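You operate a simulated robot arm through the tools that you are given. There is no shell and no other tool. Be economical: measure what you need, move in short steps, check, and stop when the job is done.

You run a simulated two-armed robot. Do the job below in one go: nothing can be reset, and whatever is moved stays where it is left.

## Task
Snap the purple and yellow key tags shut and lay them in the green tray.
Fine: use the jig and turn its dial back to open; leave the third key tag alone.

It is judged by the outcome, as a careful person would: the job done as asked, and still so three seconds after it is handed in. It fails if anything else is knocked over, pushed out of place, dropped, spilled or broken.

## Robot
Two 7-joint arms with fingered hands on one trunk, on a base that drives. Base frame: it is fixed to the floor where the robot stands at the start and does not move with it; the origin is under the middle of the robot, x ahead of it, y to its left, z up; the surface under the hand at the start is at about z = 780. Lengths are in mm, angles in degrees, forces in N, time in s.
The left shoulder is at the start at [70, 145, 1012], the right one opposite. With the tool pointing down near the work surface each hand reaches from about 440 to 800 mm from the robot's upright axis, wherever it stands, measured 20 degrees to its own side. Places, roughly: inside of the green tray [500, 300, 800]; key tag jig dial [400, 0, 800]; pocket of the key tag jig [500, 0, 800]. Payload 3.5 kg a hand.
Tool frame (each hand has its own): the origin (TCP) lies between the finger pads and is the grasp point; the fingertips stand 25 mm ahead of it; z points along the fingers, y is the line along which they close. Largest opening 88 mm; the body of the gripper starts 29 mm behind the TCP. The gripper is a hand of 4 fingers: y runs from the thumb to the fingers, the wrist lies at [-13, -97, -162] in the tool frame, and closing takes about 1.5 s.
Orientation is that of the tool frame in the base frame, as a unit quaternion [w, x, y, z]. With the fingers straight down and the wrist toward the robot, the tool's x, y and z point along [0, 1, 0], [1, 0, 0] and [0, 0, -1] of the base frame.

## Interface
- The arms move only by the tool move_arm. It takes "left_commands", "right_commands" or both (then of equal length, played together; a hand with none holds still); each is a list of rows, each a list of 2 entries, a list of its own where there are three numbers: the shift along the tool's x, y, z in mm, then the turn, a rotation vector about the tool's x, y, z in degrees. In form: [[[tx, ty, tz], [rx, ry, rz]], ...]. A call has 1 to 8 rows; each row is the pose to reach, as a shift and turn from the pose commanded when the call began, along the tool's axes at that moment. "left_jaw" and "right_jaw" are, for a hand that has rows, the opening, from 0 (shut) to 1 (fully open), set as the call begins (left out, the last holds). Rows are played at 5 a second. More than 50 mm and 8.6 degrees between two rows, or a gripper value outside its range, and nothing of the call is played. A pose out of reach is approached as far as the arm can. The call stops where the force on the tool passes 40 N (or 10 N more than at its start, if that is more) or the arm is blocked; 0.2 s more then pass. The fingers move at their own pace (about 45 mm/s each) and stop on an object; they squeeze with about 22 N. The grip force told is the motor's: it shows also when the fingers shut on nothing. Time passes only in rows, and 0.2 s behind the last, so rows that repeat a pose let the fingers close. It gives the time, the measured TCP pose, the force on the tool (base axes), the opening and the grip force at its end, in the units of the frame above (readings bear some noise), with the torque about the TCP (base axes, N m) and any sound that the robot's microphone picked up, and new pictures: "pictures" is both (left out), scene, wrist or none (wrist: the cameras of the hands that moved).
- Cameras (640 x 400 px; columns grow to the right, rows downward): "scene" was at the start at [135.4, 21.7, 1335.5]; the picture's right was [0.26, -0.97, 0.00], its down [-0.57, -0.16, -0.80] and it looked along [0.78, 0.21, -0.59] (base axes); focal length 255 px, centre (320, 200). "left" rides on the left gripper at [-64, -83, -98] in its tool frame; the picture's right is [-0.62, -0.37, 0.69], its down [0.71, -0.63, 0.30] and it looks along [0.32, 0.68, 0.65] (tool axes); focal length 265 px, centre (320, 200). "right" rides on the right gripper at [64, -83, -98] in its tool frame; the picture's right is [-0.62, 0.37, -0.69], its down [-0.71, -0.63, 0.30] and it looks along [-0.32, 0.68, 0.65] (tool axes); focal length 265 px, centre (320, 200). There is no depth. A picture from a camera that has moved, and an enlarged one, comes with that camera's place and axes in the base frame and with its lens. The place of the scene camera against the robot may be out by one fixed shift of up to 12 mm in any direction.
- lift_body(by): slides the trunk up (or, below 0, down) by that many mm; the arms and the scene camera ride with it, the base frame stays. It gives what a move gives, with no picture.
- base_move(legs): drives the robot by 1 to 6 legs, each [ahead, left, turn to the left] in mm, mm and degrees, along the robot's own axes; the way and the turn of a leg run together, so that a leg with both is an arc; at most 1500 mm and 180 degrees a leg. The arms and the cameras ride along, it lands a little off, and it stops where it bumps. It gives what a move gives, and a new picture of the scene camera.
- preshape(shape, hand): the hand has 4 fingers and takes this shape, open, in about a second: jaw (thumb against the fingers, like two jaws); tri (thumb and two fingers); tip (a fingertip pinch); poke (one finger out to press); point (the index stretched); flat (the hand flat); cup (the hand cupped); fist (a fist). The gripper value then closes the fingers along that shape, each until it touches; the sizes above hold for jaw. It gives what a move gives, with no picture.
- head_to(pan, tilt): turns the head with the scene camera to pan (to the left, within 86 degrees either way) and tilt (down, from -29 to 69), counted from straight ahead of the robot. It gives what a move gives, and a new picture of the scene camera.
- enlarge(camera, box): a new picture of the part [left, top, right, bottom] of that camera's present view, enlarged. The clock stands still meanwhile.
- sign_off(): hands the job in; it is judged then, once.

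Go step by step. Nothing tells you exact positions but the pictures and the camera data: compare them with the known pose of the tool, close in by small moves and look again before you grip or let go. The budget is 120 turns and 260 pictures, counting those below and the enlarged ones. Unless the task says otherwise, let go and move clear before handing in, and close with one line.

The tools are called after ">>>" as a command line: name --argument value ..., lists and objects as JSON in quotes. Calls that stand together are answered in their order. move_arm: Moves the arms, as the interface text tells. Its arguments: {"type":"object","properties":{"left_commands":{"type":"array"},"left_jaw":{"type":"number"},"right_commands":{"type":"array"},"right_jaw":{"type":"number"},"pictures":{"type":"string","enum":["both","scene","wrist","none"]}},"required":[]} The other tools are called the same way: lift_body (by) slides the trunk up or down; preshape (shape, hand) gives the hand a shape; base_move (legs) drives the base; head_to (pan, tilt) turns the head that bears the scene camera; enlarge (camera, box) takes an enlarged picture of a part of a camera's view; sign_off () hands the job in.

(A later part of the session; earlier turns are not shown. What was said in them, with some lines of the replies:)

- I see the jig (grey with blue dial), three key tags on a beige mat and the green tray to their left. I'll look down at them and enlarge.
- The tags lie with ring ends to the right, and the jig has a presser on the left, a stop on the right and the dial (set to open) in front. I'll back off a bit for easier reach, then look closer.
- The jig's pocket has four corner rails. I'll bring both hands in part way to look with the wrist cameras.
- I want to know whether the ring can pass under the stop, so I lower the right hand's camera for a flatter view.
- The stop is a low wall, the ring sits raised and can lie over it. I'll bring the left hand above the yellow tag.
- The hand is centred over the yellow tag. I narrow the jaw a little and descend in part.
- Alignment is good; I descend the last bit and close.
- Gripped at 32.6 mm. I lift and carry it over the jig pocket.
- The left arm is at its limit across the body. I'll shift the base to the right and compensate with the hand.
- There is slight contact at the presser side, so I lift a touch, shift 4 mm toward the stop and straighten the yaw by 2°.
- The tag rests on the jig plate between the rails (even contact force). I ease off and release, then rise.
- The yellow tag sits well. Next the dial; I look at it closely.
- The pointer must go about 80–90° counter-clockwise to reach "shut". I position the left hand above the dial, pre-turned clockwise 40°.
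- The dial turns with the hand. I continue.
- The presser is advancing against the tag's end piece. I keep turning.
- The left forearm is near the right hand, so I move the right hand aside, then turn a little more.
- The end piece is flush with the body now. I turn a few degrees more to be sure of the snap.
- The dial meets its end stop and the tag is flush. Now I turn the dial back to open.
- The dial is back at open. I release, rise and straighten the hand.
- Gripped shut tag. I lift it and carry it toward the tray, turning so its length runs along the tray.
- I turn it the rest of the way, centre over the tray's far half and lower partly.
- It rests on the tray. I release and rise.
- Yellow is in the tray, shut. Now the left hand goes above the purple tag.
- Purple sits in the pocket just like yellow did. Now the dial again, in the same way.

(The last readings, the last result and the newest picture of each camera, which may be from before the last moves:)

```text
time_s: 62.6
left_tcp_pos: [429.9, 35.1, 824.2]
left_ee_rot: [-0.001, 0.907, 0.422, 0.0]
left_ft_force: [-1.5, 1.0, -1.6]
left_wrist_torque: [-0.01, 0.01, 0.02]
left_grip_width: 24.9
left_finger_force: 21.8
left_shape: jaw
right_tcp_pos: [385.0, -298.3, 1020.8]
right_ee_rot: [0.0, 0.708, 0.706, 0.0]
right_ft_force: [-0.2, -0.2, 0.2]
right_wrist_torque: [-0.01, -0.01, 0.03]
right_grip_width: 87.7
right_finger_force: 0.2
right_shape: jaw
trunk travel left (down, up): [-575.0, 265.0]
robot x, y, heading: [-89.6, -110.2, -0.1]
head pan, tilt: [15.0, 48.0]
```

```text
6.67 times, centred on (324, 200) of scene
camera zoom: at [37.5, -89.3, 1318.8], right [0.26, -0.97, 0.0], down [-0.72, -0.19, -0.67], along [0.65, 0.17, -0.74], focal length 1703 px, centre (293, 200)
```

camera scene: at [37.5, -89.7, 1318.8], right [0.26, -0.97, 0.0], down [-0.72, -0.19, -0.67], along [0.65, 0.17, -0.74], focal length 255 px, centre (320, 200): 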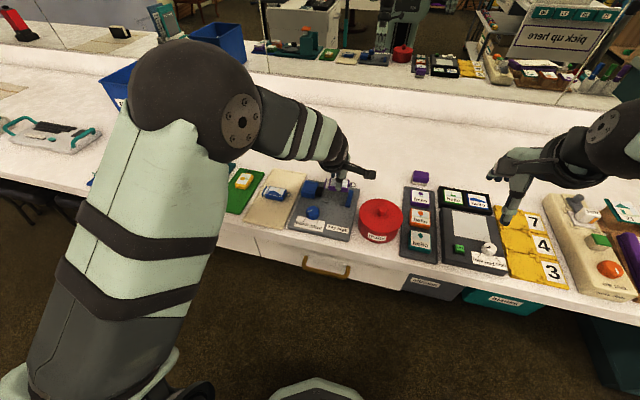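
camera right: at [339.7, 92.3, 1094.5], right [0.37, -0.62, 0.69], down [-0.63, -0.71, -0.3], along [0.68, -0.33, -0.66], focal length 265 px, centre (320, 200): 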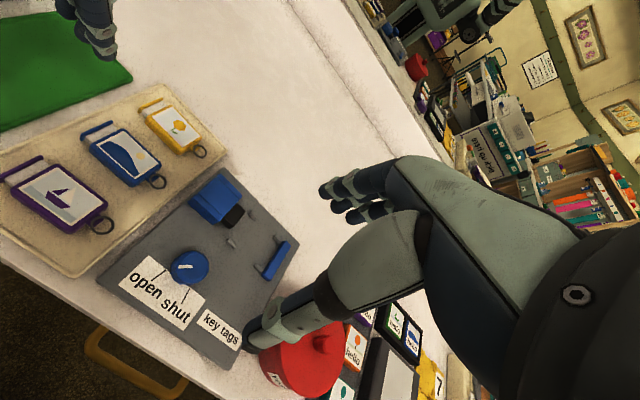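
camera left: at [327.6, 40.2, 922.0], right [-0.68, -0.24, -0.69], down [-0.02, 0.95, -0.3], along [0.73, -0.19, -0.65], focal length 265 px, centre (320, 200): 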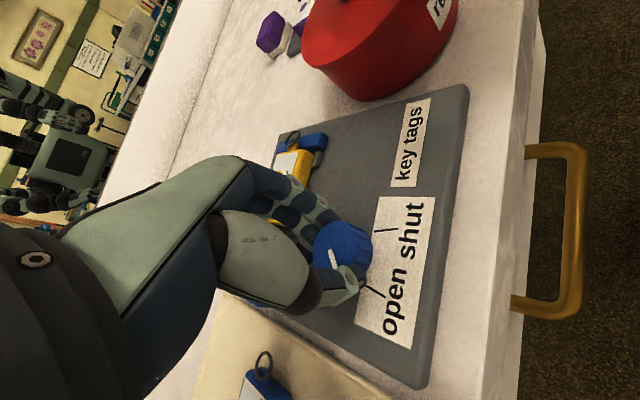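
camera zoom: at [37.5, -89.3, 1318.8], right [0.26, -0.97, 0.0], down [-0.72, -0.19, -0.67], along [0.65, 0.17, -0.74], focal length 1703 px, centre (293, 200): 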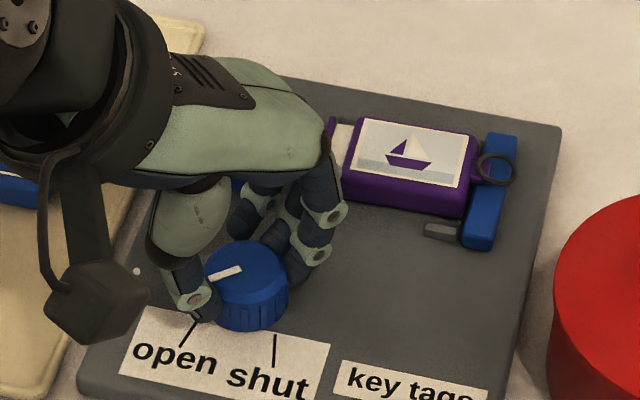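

Same grip as before. I turn it to shut: 48°, then 60° more.

>>> move_arm --left_commands '[[[0, 0, 0], [0, 0, -8]], [[0, 0, 0], [0, 0, -16]], [[0, 0, 0], [0, 0, -24]], [[0, 0, 0], [0, 0, -32]], [[0, 0, 0], [0, 0, -40]], [[0, 0, 0], [0, 0, -48]]]' --pictures "none"

>>> move_arm --left_commands '[[[0, 0, 0], [0, 0, -8]], [[0, 0, 0], [0, 0, -16]], [[0, 0, 0], [0, 0, -24]], [[0, 0, 0], [0, 0, -32]], [[0, 0, 0], [0, 0, -40]], [[0, 0, 0], [0, 0, -48]], [[0, 0, 0], [0, 0, -56]], [[0, 0, 0], [0, 0, -62]]]' --pictures "none"

>>> enlarge --camera "scene" --box '[276, 180, 372, 240]'

>>> enlarge --camera "left" --box '[300, 40, 620, 240]'

```text
time_s: 64.0
left_tcp_pos: [431.4, 34.0, 823.9]
left_ee_rot: [0.0, 0.656, 0.755, 0.0]
left_ft_force: [-7.5, -2.8, -1.2]
left_wrist_torque: [-0.05, 0.12, -0.02]
left_grip_width: 24.7
left_finger_force: 21.9
left_shape: jaw
right_tcp_pos: [384.2, -299.3, 1021.2]
right_ee_rot: [0.0, 0.708, 0.707, 0.0]
right_ft_force: [0.0, 0.2, 0.0]
right_wrist_torque: [-0.01, -0.03, 0.0]
right_grip_width: 88.0
right_finger_force: 0.1
right_shape: jaw
trunk travel left (down, up): [-575.0, 265.0]
robot x, y, heading: [-89.7, -109.2, -0.3]
head pan, tilt: [15.0, 48.0]
```

```text
time_s: 65.8
left_tcp_pos: [435.2, 33.8, 824.9]
left_ee_rot: [0.001, 0.174, 0.985, 0.001]
left_ft_force: [4.2, -7.4, 0.6]
left_wrist_torque: [-0.14, -0.1, -0.15]
left_grip_width: 24.5
left_finger_force: 22.0
left_shape: jaw
right_tcp_pos: [386.9, -300.5, 1021.4]
right_ee_rot: [-0.001, 0.707, 0.707, 0.0]
right_ft_force: [-0.3, -0.1, 0.3]
right_wrist_torque: [0.0, -0.03, -0.06]
right_grip_width: 87.8
right_finger_force: 0.1
right_shape: jaw
trunk travel left (down, up): [-575.0, 265.0]
robot x, y, heading: [-92.3, -104.8, -0.0]
head pan, tilt: [15.0, 48.0]
```

```text
6.67 times, centred on (324, 210) of scene
camera zoom: at [38.9, -91.3, 1318.7], right [0.26, -0.97, 0.0], down [-0.72, -0.19, -0.67], along [0.65, 0.17, -0.74], focal length 1703 px, centre (293, 133)
```

zoom: 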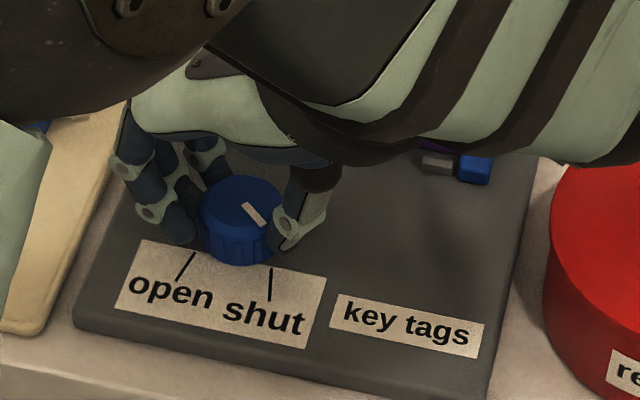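

```text
2.00 times, centred on (460, 140) of left
camera zoom: at [466.4, -66.5, 922.9], right [0.46, -0.56, -0.69], down [-0.89, -0.35, -0.31], along [-0.07, 0.75, -0.65], focal length 531 px, centre (40, 320)
```

zoom: 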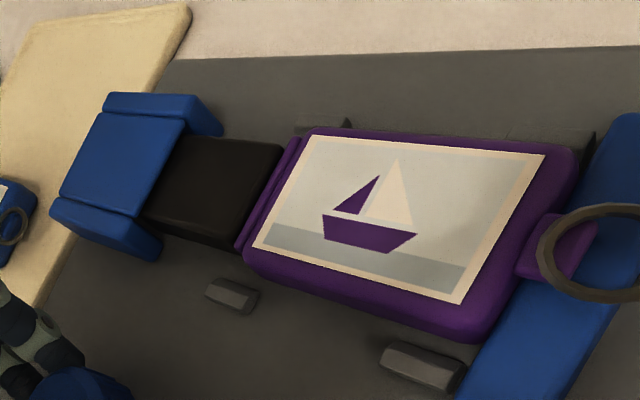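

>>> move_arm --left_commands '[[[0, 0, 0], [0, 0, -4]], [[0, 0, 0], [0, 0, -9]], [[0, 0, 0], [0, 0, -9]]]' --pictures "none"

>>> enlarge --camera "left" --box '[380, 70, 540, 170]'

>>> enlarge --camera "scene" --box '[296, 195, 344, 225]'

```text
time_s: 66.6
left_tcp_pos: [434.4, 33.8, 824.0]
left_ee_rot: [0.0, 0.096, 0.995, 0.001]
left_ft_force: [12.4, -7.6, 2.1]
left_wrist_torque: [-0.05, -0.24, -0.24]
left_grip_width: 24.6
left_finger_force: 21.3
left_shape: jaw
right_tcp_pos: [387.4, -299.7, 1020.2]
right_ee_rot: [-0.001, 0.708, 0.706, 0.0]
right_ft_force: [-1.1, 0.1, 0.0]
right_wrist_torque: [0.0, 0.02, 0.0]
right_grip_width: 87.6
right_finger_force: 0.1
right_shape: jaw
trunk travel left (down, up): [-575.0, 265.0]
robot x, y, heading: [-88.9, -109.5, -0.1]
head pan, tilt: [15.0, 48.0]
```

```text
4.00 times, centred on (460, 120) of left
camera zoom: at [482.0, -60.4, 922.3], right [0.54, -0.48, -0.69], down [-0.82, -0.48, -0.31], along [-0.19, 0.73, -0.65], focal length 1062 px, centre (-240, 520)
```

zoom: 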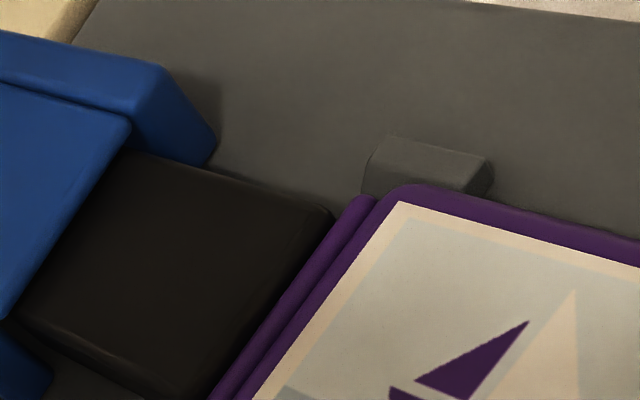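

```text
13.33 times, centred on (320, 210) of scene
camera zoom: at [39.8, -91.3, 1318.7], right [0.26, -0.97, 0.0], down [-0.72, -0.19, -0.67], along [0.65, 0.17, -0.74], focal length 3406 px, centre (320, 67)
```

zoom: 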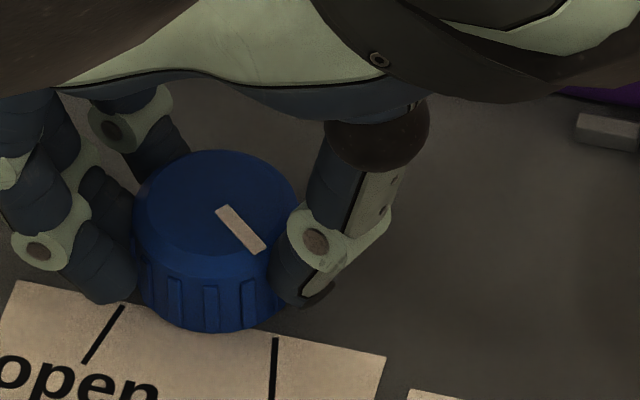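

Flush and at the end stop. Now back to open.

>>> move_arm --left_commands '[[[0, 0, 0], [0, 0, 8]], [[0, 0, 0], [0, 0, 16]], [[0, 0, 0], [0, 0, 24]], [[0, 0, 0], [0, 0, 32]], [[0, 0, 0], [0, 0, 40]], [[0, 0, 0], [0, 0, 48]], [[0, 0, 0], [0, 0, 56]], [[0, 0, 0], [0, 0, 64]]]' --pictures "none"

>>> move_arm --left_commands '[[[0, 0, 0], [0, 0, 8]], [[0, 0, 0], [0, 0, 16]], [[0, 0, 0], [0, 0, 24]], [[0, 0, 0], [0, 0, 32]], [[0, 0, 0], [0, 0, 40]], [[0, 0, 0], [0, 0, 48]], [[0, 0, 0], [0, 0, 55]]]' --pictures "none"

>>> enlarge --camera "scene" --box '[276, 170, 372, 230]'

```text
time_s: 68.4
left_tcp_pos: [431.7, 36.1, 825.4]
left_ee_rot: [0.0, 0.611, 0.792, -0.001]
left_ft_force: [-4.6, -0.6, -0.5]
left_wrist_torque: [-0.02, 0.06, -0.01]
left_grip_width: 24.7
left_finger_force: 22.0
left_shape: jaw
right_tcp_pos: [385.4, -296.2, 1021.6]
right_ee_rot: [0.0, 0.708, 0.707, 0.0]
right_ft_force: [-1.0, -0.1, 0.6]
right_wrist_torque: [0.02, 0.0, -0.01]
right_grip_width: 87.6
right_finger_force: 0.0
right_shape: jaw
trunk travel left (down, up): [-575.0, 265.0]
robot x, y, heading: [-93.6, -107.9, 0.1]
head pan, tilt: [15.0, 48.0]
```

```text
time_s: 70.0
left_tcp_pos: [432.0, 36.5, 826.0]
left_ee_rot: [0.0, 0.907, 0.421, 0.0]
left_ft_force: [-5.7, 2.7, 1.9]
left_wrist_torque: [0.06, 0.13, -0.01]
left_grip_width: 25.1
left_finger_force: 22.3
left_shape: jaw
right_tcp_pos: [385.1, -296.4, 1022.9]
right_ee_rot: [0.001, 0.708, 0.707, 0.0]
right_ft_force: [0.9, 0.2, -0.4]
right_wrist_torque: [-0.02, -0.02, 0.0]
right_grip_width: 87.4
right_finger_force: 0.0
right_shape: jaw
trunk travel left (down, up): [-575.0, 265.0]
robot x, y, heading: [-90.0, -107.4, -0.2]
head pan, tilt: [15.0, 48.0]
```

```text
6.67 times, centred on (324, 200) of scene
camera zoom: at [36.4, -88.8, 1319.0], right [0.26, -0.97, 0.0], down [-0.72, -0.19, -0.67], along [0.65, 0.17, -0.74], focal length 1703 px, centre (293, 200)
```

zoom: 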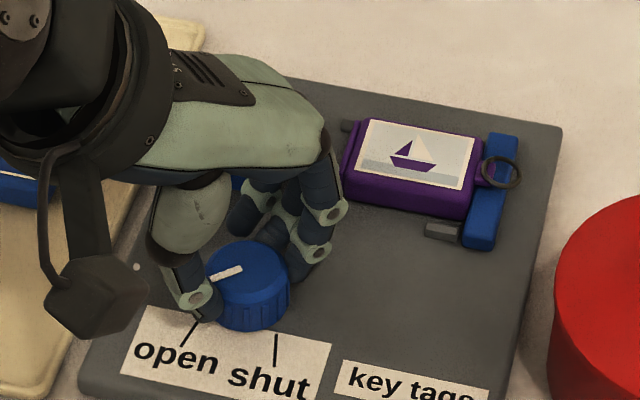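

Dial is back at open. Release, rise, straighten, and go above the purple tag.

>>> move_arm --left_commands '[[[0, 0, 0], [0, 0, 0]], [[0, 0, 0], [0, 0, 0]], [[0, 0, 0], [0, 0, 0]], [[0, 0, 0], [0, 0, 0]], [[0, 0, -20], [0, 0, 0]], [[0, 0, -50], [0, 0, 0]], [[0, 0, -80], [0, 0, 0]]]' --left_jaw 0.75 --pictures "none"

>>> move_arm --left_commands '[[[0, 0, 0], [0, 0, -8]], [[0, 0, 0], [0, 0, -16]], [[0, 0, 0], [0, 0, -24]], [[0, 0, 0], [0, 0, -32]], [[0, 0, 0], [0, 0, -40]]]' --left_jaw 0.55 --pictures "none"

>>> move_arm --left_commands '[[[-17, 27, 5], [0, 0, 0]], [[-34, 54, 15], [0, 0, 0]], [[-51, 80, 35], [0, 0, 0]], [[-51, 80, 55], [0, 0, 0]]]' --pictures "none"

>>> enlarge --camera "scene" --box '[276, 170, 372, 230]'

```text
time_s: 71.6
left_tcp_pos: [431.9, 36.7, 904.6]
left_ee_rot: [0.0, 0.907, 0.422, 0.001]
left_ft_force: [-0.8, 0.1, 0.1]
left_wrist_torque: [-0.02, -0.02, 0.02]
left_grip_width: 65.6
left_finger_force: 0.1
left_shape: jaw
right_tcp_pos: [384.8, -297.9, 1021.8]
right_ee_rot: [0.001, 0.708, 0.707, 0.0]
right_ft_force: [-0.4, 0.1, -0.2]
right_wrist_torque: [-0.01, -0.02, 0.02]
right_grip_width: 87.6
right_finger_force: 0.1
right_shape: jaw
trunk travel left (down, up): [-575.0, 265.0]
robot x, y, heading: [-88.9, -104.2, 0.0]
head pan, tilt: [15.0, 48.0]
```

```text
time_s: 72.8
left_tcp_pos: [432.2, 34.6, 904.1]
left_ee_rot: [0.0, 0.707, 0.708, 0.0]
left_ft_force: [-0.5, -0.9, -0.5]
left_wrist_torque: [-0.02, 0.0, 0.02]
left_grip_width: 48.9
left_finger_force: 0.0
left_shape: jaw
right_tcp_pos: [385.3, -298.5, 1021.2]
right_ee_rot: [0.001, 0.707, 0.707, 0.001]
right_ft_force: [0.7, -0.3, 0.5]
right_wrist_torque: [0.0, -0.02, -0.01]
right_grip_width: 87.5
right_finger_force: 0.1
right_shape: jaw
trunk travel left (down, up): [-575.0, 265.0]
robot x, y, heading: [-90.5, -107.7, -0.1]
head pan, tilt: [15.0, 48.0]
```

```text
time_s: 73.8
left_tcp_pos: [512.9, -14.9, 850.0]
left_ee_rot: [0.0, 0.708, 0.706, 0.0]
left_ft_force: [-0.1, 0.4, -0.2]
left_wrist_torque: [-0.01, 0.01, -0.02]
left_grip_width: 48.8
left_finger_force: 0.1
left_shape: jaw
right_tcp_pos: [386.2, -298.6, 1021.7]
right_ee_rot: [0.0, 0.707, 0.707, 0.0]
right_ft_force: [0.0, 0.3, 0.7]
right_wrist_torque: [-0.01, 0.0, -0.03]
right_grip_width: 87.6
right_finger_force: 0.1
right_shape: jaw
trunk travel left (down, up): [-575.0, 265.0]
robot x, y, heading: [-87.0, -108.2, -0.0]
head pan, tilt: [15.0, 48.0]
```

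```text
6.67 times, centred on (324, 200) of scene
camera zoom: at [37.8, -89.3, 1318.8], right [0.26, -0.97, 0.0], down [-0.72, -0.19, -0.67], along [0.65, 0.17, -0.74], focal length 1703 px, centre (293, 200)
```

zoom: 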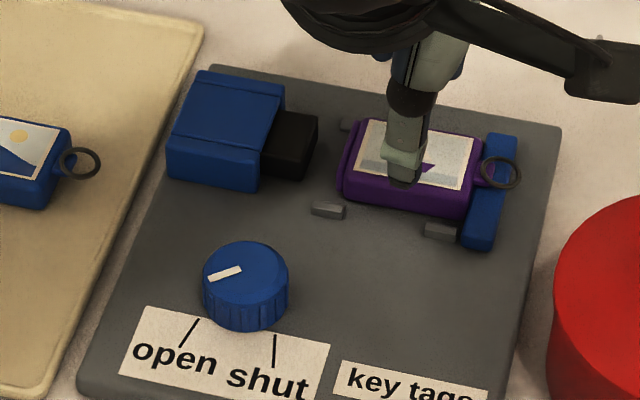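

Good alignment, like the first time. I go down and grip, then lift and carry while turning.

>>> move_arm --left_commands '[[[-1, -0.5, 13], [0, 0, 0]], [[-1, -0.5, 25.5], [0, 0, 0]]]' --pictures "none"

>>> move_arm --left_commands '[[[0, 0, 0], [0, 0, 0]], [[0, 0, 0], [0, 0, 0]], [[0, 0, 0], [0, 0, 0]], [[0, 0, 0], [0, 0, 0]], [[0, 0, 0], [0, 0, 0]]]' --left_jaw 0 --pictures "none"

```text
time_s: 74.4
left_tcp_pos: [510.7, -16.9, 823.9]
left_ee_rot: [0.0, 0.708, 0.707, 0.0]
left_ft_force: [0.4, -0.5, -0.6]
left_wrist_torque: [-0.02, -0.04, -0.02]
left_grip_width: 48.9
left_finger_force: 0.0
left_shape: jaw
right_tcp_pos: [385.6, -297.5, 1021.6]
right_ee_rot: [0.0, 0.708, 0.706, 0.0]
right_ft_force: [-0.3, -0.1, 0.5]
right_wrist_torque: [-0.02, -0.02, 0.0]
right_grip_width: 87.9
right_finger_force: 0.1
right_shape: jaw
trunk travel left (down, up): [-575.0, 265.0]
robot x, y, heading: [-87.1, -110.7, -0.2]
head pan, tilt: [15.0, 48.0]
```

```text
time_s: 75.6
left_tcp_pos: [511.0, -17.3, 824.4]
left_ee_rot: [0.0, 0.708, 0.706, 0.0]
left_ft_force: [0.0, 0.0, -0.3]
left_wrist_torque: [0.01, -0.02, -0.03]
left_grip_width: 32.4
left_finger_force: 22.0
left_shape: jaw
right_tcp_pos: [385.4, -297.0, 1020.8]
right_ee_rot: [0.0, 0.708, 0.707, 0.0]
right_ft_force: [-0.2, 0.6, -0.3]
right_wrist_torque: [0.0, -0.03, 0.0]
right_grip_width: 87.7
right_finger_force: 0.1
right_shape: jaw
trunk travel left (down, up): [-575.0, 265.0]
robot x, y, heading: [-90.1, -107.3, 0.1]
head pan, tilt: [15.0, 48.0]
```

>>> move_arm --left_commands '[[[0, 0, -40], [0, 0, 0]], [[0, 0, -80], [0, 0, 0]], [[43, -13, -80], [0, 0, -8]], [[86, -26, -80], [0, 0, -16]], [[129, -39, -80], [0, 0, -24]], [[172, -52, -80], [0, 0, -32]], [[215, -65, -80], [0, 0, -40]], [[260, -79, -80], [0, 0, -48]]]' --pictures "none"

>>> head_to --pan 30 --tilt 50

```text
time_s: 77.4
left_tcp_pos: [434.0, 243.2, 904.2]
left_ee_rot: [0.001, 0.359, 0.933, -0.001]
left_ft_force: [1.1, 0.4, -1.0]
left_wrist_torque: [-0.05, 0.0, -0.03]
left_grip_width: 32.5
left_finger_force: 22.0
left_shape: jaw
right_tcp_pos: [385.9, -296.5, 1020.9]
right_ee_rot: [0.001, 0.708, 0.706, 0.0]
right_ft_force: [-0.5, -0.1, 1.3]
right_wrist_torque: [-0.03, -0.01, -0.01]
right_grip_width: 87.7
right_finger_force: 0.1
right_shape: jaw
trunk travel left (down, up): [-575.0, 265.0]
robot x, y, heading: [-89.5, -107.3, 0.0]
head pan, tilt: [15.0, 48.0]
```

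```text
time_s: 78.2
left_tcp_pos: [433.5, 240.9, 904.4]
left_ee_rot: [0.0, 0.36, 0.933, -0.001]
left_ft_force: [0.0, -0.4, -0.6]
left_wrist_torque: [0.01, 0.01, 0.02]
left_grip_width: 32.5
left_finger_force: 22.0
left_shape: jaw
right_tcp_pos: [386.4, -297.5, 1020.5]
right_ee_rot: [0.0, 0.708, 0.706, 0.0]
right_ft_force: [-0.2, -0.1, 0.1]
right_wrist_torque: [-0.02, 0.02, 0.01]
right_grip_width: 87.8
right_finger_force: 0.0
right_shape: jaw
trunk travel left (down, up): [-575.0, 265.0]
robot x, y, heading: [-88.9, -109.2, -0.2]
head pan, tilt: [30.0, 50.0]
camera scene: at [28.3, -71.7, 1316.1], right [0.5, -0.87, 0.0], down [-0.66, -0.38, -0.64], along [0.56, 0.32, -0.77], focal length 255 px, centre (320, 200)
```

scene: 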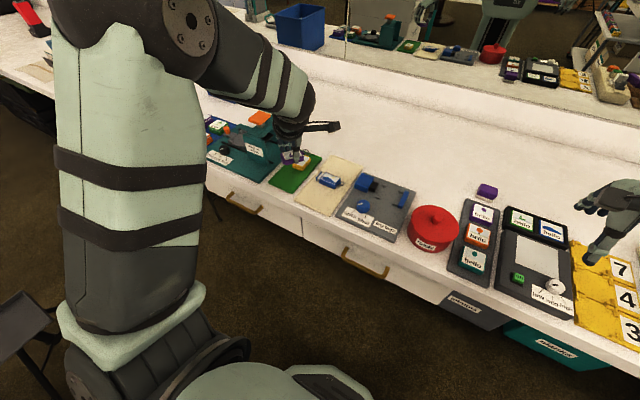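

>>> move_arm --left_commands '[[[5, 5, 0], [0, 0, -8.4]], [[10, 10, 0], [0, 0, -16.8]], [[17.3, 15.4, 0], [0, 0, -25.2]], [[17.3, 15.4, 10], [0, 0, -33.6]], [[17.3, 15.4, 25], [0, 0, -42]], [[17.3, 15.4, 50], [0, 0, -42]], [[17.3, 15.4, 68], [0, 0, -42]]]' --pictures "none"

>>> enlarge --camera "left" --box '[160, 100, 480, 300]'

>>> enlarge --camera "scene" --box '[220, 120, 380, 220]'

```text
time_s: 79.8
left_tcp_pos: [432.5, 266.3, 835.4]
left_ee_rot: [0.0, 0.001, 1.0, 0.0]
left_ft_force: [0.6, 1.0, -0.3]
left_wrist_torque: [0.0, -0.01, 0.01]
left_grip_width: 32.4
left_finger_force: 22.0
left_shape: jaw
right_tcp_pos: [386.3, -297.6, 1021.5]
right_ee_rot: [-0.001, 0.708, 0.706, 0.0]
right_ft_force: [0.0, 1.0, 0.1]
right_wrist_torque: [0.04, -0.02, -0.03]
right_grip_width: 87.9
right_finger_force: 0.0
right_shape: jaw
trunk travel left (down, up): [-575.0, 265.0]
robot x, y, heading: [-89.1, -106.7, -0.2]
head pan, tilt: [30.0, 50.0]
```

```text
2.00 times, centred on (320, 200) of left
camera zoom: at [496.7, 182.5, 933.1], right [0.62, -0.37, -0.69], down [-0.72, -0.63, -0.3], along [-0.32, 0.68, -0.65], focal length 531 px, centre (320, 200)
```

zoom: 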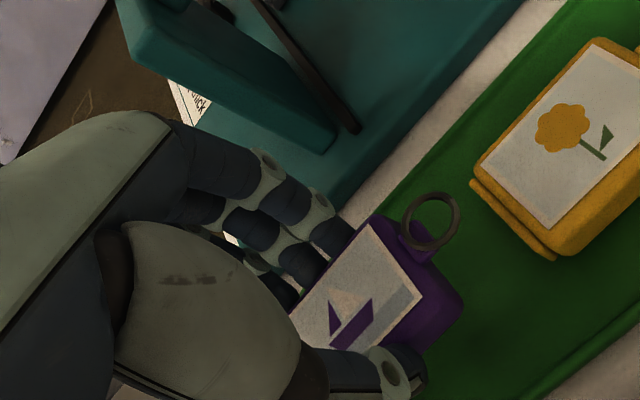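

```text
4.00 times, centred on (300, 170) of scene
camera zoom: at [29.0, -71.4, 1316.0], right [0.5, -0.87, 0.0], down [-0.66, -0.38, -0.64], along [0.56, 0.32, -0.77], focal length 1022 px, centre (400, 320)
```

zoom: 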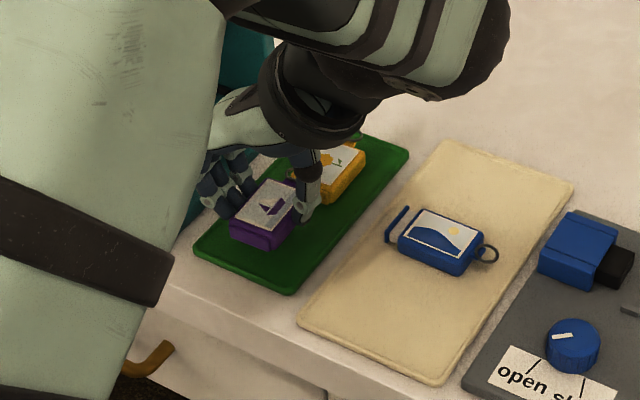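

>>> move_arm --left_commands '[[[0, 0, 8], [0, 0, 0]], [[0, 0, 15], [0, 0, 0]], [[0, 0, 19], [0, 0, 0]], [[0, 0, 21], [0, 0, 0]]]' --pictures "none"

>>> enlarge --camera "left" --box '[160, 100, 480, 300]'

```text
time_s: 80.8
left_tcp_pos: [431.4, 266.1, 816.1]
left_ee_rot: [0.0, 0.001, 1.0, 0.0]
left_ft_force: [-0.1, -0.3, 0.3]
left_wrist_torque: [-0.05, -0.01, -0.04]
left_grip_width: 32.4
left_finger_force: 21.9
left_shape: jaw
right_tcp_pos: [385.7, -297.7, 1020.8]
right_ee_rot: [0.001, 0.707, 0.707, 0.001]
right_ft_force: [0.4, -0.1, -0.3]
right_wrist_torque: [-0.03, 0.0, -0.03]
right_grip_width: 87.5
right_finger_force: 0.2
right_shape: jaw
trunk travel left (down, up): [-575.0, 265.0]
robot x, y, heading: [-88.3, -107.0, -0.2]
head pan, tilt: [30.0, 50.0]
```

```text
2.00 times, centred on (320, 200) of left
camera zoom: at [495.3, 182.7, 913.4], right [0.62, -0.37, -0.69], down [-0.72, -0.63, -0.3], along [-0.32, 0.68, -0.65], focal length 531 px, centre (320, 200)
```

zoom: 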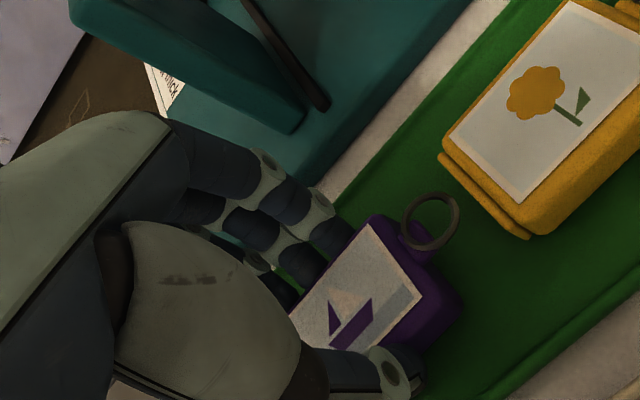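

>>> move_arm --left_commands '[[[0, 0, 1.5], [0, 0, 0]], [[0, 0, 2], [0, 0, 0]], [[0, 0, 2], [0, 0, 0]]]' --pictures "none"

>>> move_arm --left_commands '[[[0, 0, -0.5], [0, 0, 0]], [[0, 0, -0.5], [0, 0, 0]], [[0, 0, -0.5], [0, 0, 0]], [[0, 0, -12], [0, 0, 0]], [[0, 0, -40], [0, 0, 0]], [[0, 0, -80], [0, 0, 0]], [[0, 0, -110], [0, 0, 0]]]' --left_jaw 0.56 --pictures "none"

>>> enlarge --camera "left" --box '[240, 120, 560, 320]'

```text
time_s: 81.6
left_tcp_pos: [431.7, 266.1, 813.9]
left_ee_rot: [0.002, 0.002, 1.0, 0.001]
left_ft_force: [1.0, 2.8, 9.7]
left_wrist_torque: [0.01, 0.02, -0.02]
left_grip_width: 32.7
left_finger_force: 21.8
left_shape: jaw
right_tcp_pos: [384.1, -298.1, 1021.6]
right_ee_rot: [0.0, 0.707, 0.707, 0.0]
right_ft_force: [0.4, 0.6, 1.3]
right_wrist_torque: [0.0, 0.0, 0.01]
right_grip_width: 87.7
right_finger_force: 0.1
right_shape: jaw
trunk travel left (down, up): [-575.0, 265.0]
robot x, y, heading: [-88.4, -109.8, -0.1]
head pan, tilt: [30.0, 50.0]
```

```text
time_s: 83.2
left_tcp_pos: [430.1, 265.1, 924.9]
left_ee_rot: [0.001, 0.001, 1.0, 0.001]
left_ft_force: [-0.6, -0.1, 0.7]
left_wrist_torque: [0.02, 0.0, 0.0]
left_grip_width: 48.8
left_finger_force: 0.0
left_shape: jaw
right_tcp_pos: [385.1, -297.8, 1021.5]
right_ee_rot: [0.0, 0.708, 0.706, 0.0]
right_ft_force: [-0.3, 0.6, -0.4]
right_wrist_torque: [-0.01, 0.02, 0.01]
right_grip_width: 87.6
right_finger_force: 0.1
right_shape: jaw
trunk travel left (down, up): [-575.0, 265.0]
robot x, y, heading: [-88.2, -111.4, -0.0]
head pan, tilt: [30.0, 50.0]
```

```text
2.00 times, centred on (400, 220) of left
camera zoom: at [494.8, 180.9, 1022.3], right [0.62, -0.37, -0.69], down [-0.72, -0.63, -0.3], along [-0.32, 0.68, -0.65], focal length 531 px, centre (160, 160)
```

zoom: 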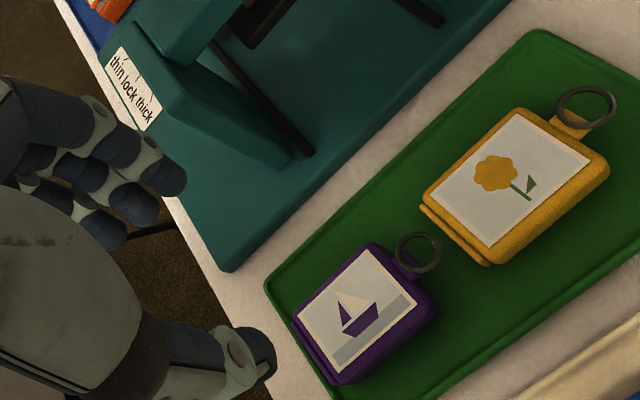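

Both tags look to be in the tray. I swing the hand clear and check.

>>> move_arm --left_commands '[[[0, 0, -20], [0, 0, 8]], [[0, 0, -40], [0, 0, 16]], [[0, 0, -60], [0, 0, 24]], [[0, 0, -80], [0, 0, 32]], [[0, 0, -100], [0, 0, 40]], [[0, 0, -110], [0, 0, 48]], [[0, 0, -110], [0, 0, 56]], [[0, 0, -110], [0, 0, 64]]]' --pictures "scene"

>>> enlarge --camera "scene" --box '[250, 140, 346, 200]'

>>> enlarge --camera "scene" --box '[270, 140, 430, 240]'

```text
time_s: 85.0
left_tcp_pos: [430.3, 267.6, 1033.6]
left_ee_rot: [0.0, 0.532, 0.847, 0.0]
left_ft_force: [-0.2, -0.4, 0.9]
left_wrist_torque: [0.03, 0.0, 0.01]
left_grip_width: 48.7
left_finger_force: 0.1
left_shape: jaw
right_tcp_pos: [385.6, -296.5, 1021.4]
right_ee_rot: [0.001, 0.708, 0.706, 0.0]
right_ft_force: [-0.1, -1.0, 0.1]
right_wrist_torque: [0.0, 0.0, -0.02]
right_grip_width: 87.8
right_finger_force: 0.2
right_shape: jaw
trunk travel left (down, up): [-575.0, 265.0]
robot x, y, heading: [-85.5, -107.4, -0.3]
head pan, tilt: [30.0, 50.0]
camera scene: at [27.9, -70.7, 1316.1], right [0.5, -0.87, 0.0], down [-0.66, -0.38, -0.64], along [0.56, 0.32, -0.77], focal length 255 px, centre (320, 200)
```

scene: 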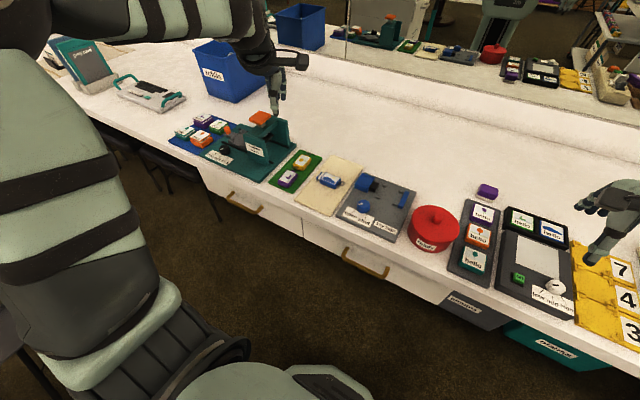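

```text
6.67 times, centred on (298, 170) of scene
camera zoom: at [27.9, -70.7, 1316.1], right [0.5, -0.87, 0.0], down [-0.66, -0.38, -0.64], along [0.56, 0.32, -0.77], focal length 1703 px, centre (467, 400)
```

zoom: 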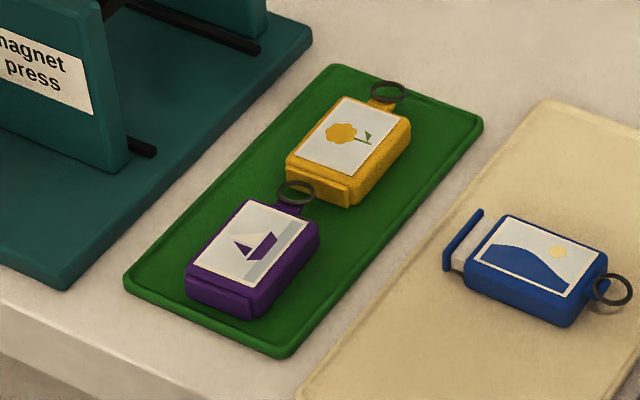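

```text
4.00 times, centred on (350, 190) of scene
camera zoom: at [27.9, -70.7, 1316.1], right [0.5, -0.87, 0.0], down [-0.66, -0.38, -0.64], along [0.56, 0.32, -0.77], focal length 1022 px, centre (200, 240)
```

zoom: 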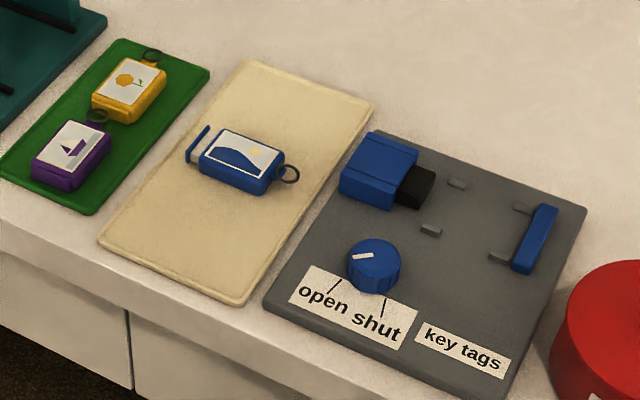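

Both tags lie shut inside the green tray, the blue tag is untouched, and the dial is at open with the jig empty. The hands are clear, so I hand in.

>>> sign_off

```text
The job is handed in.
```

The purple and yellow key tags were pressed shut in the jig and now lie in the green tray. The jig's dial is back at open, and the blue tag was left where it was.
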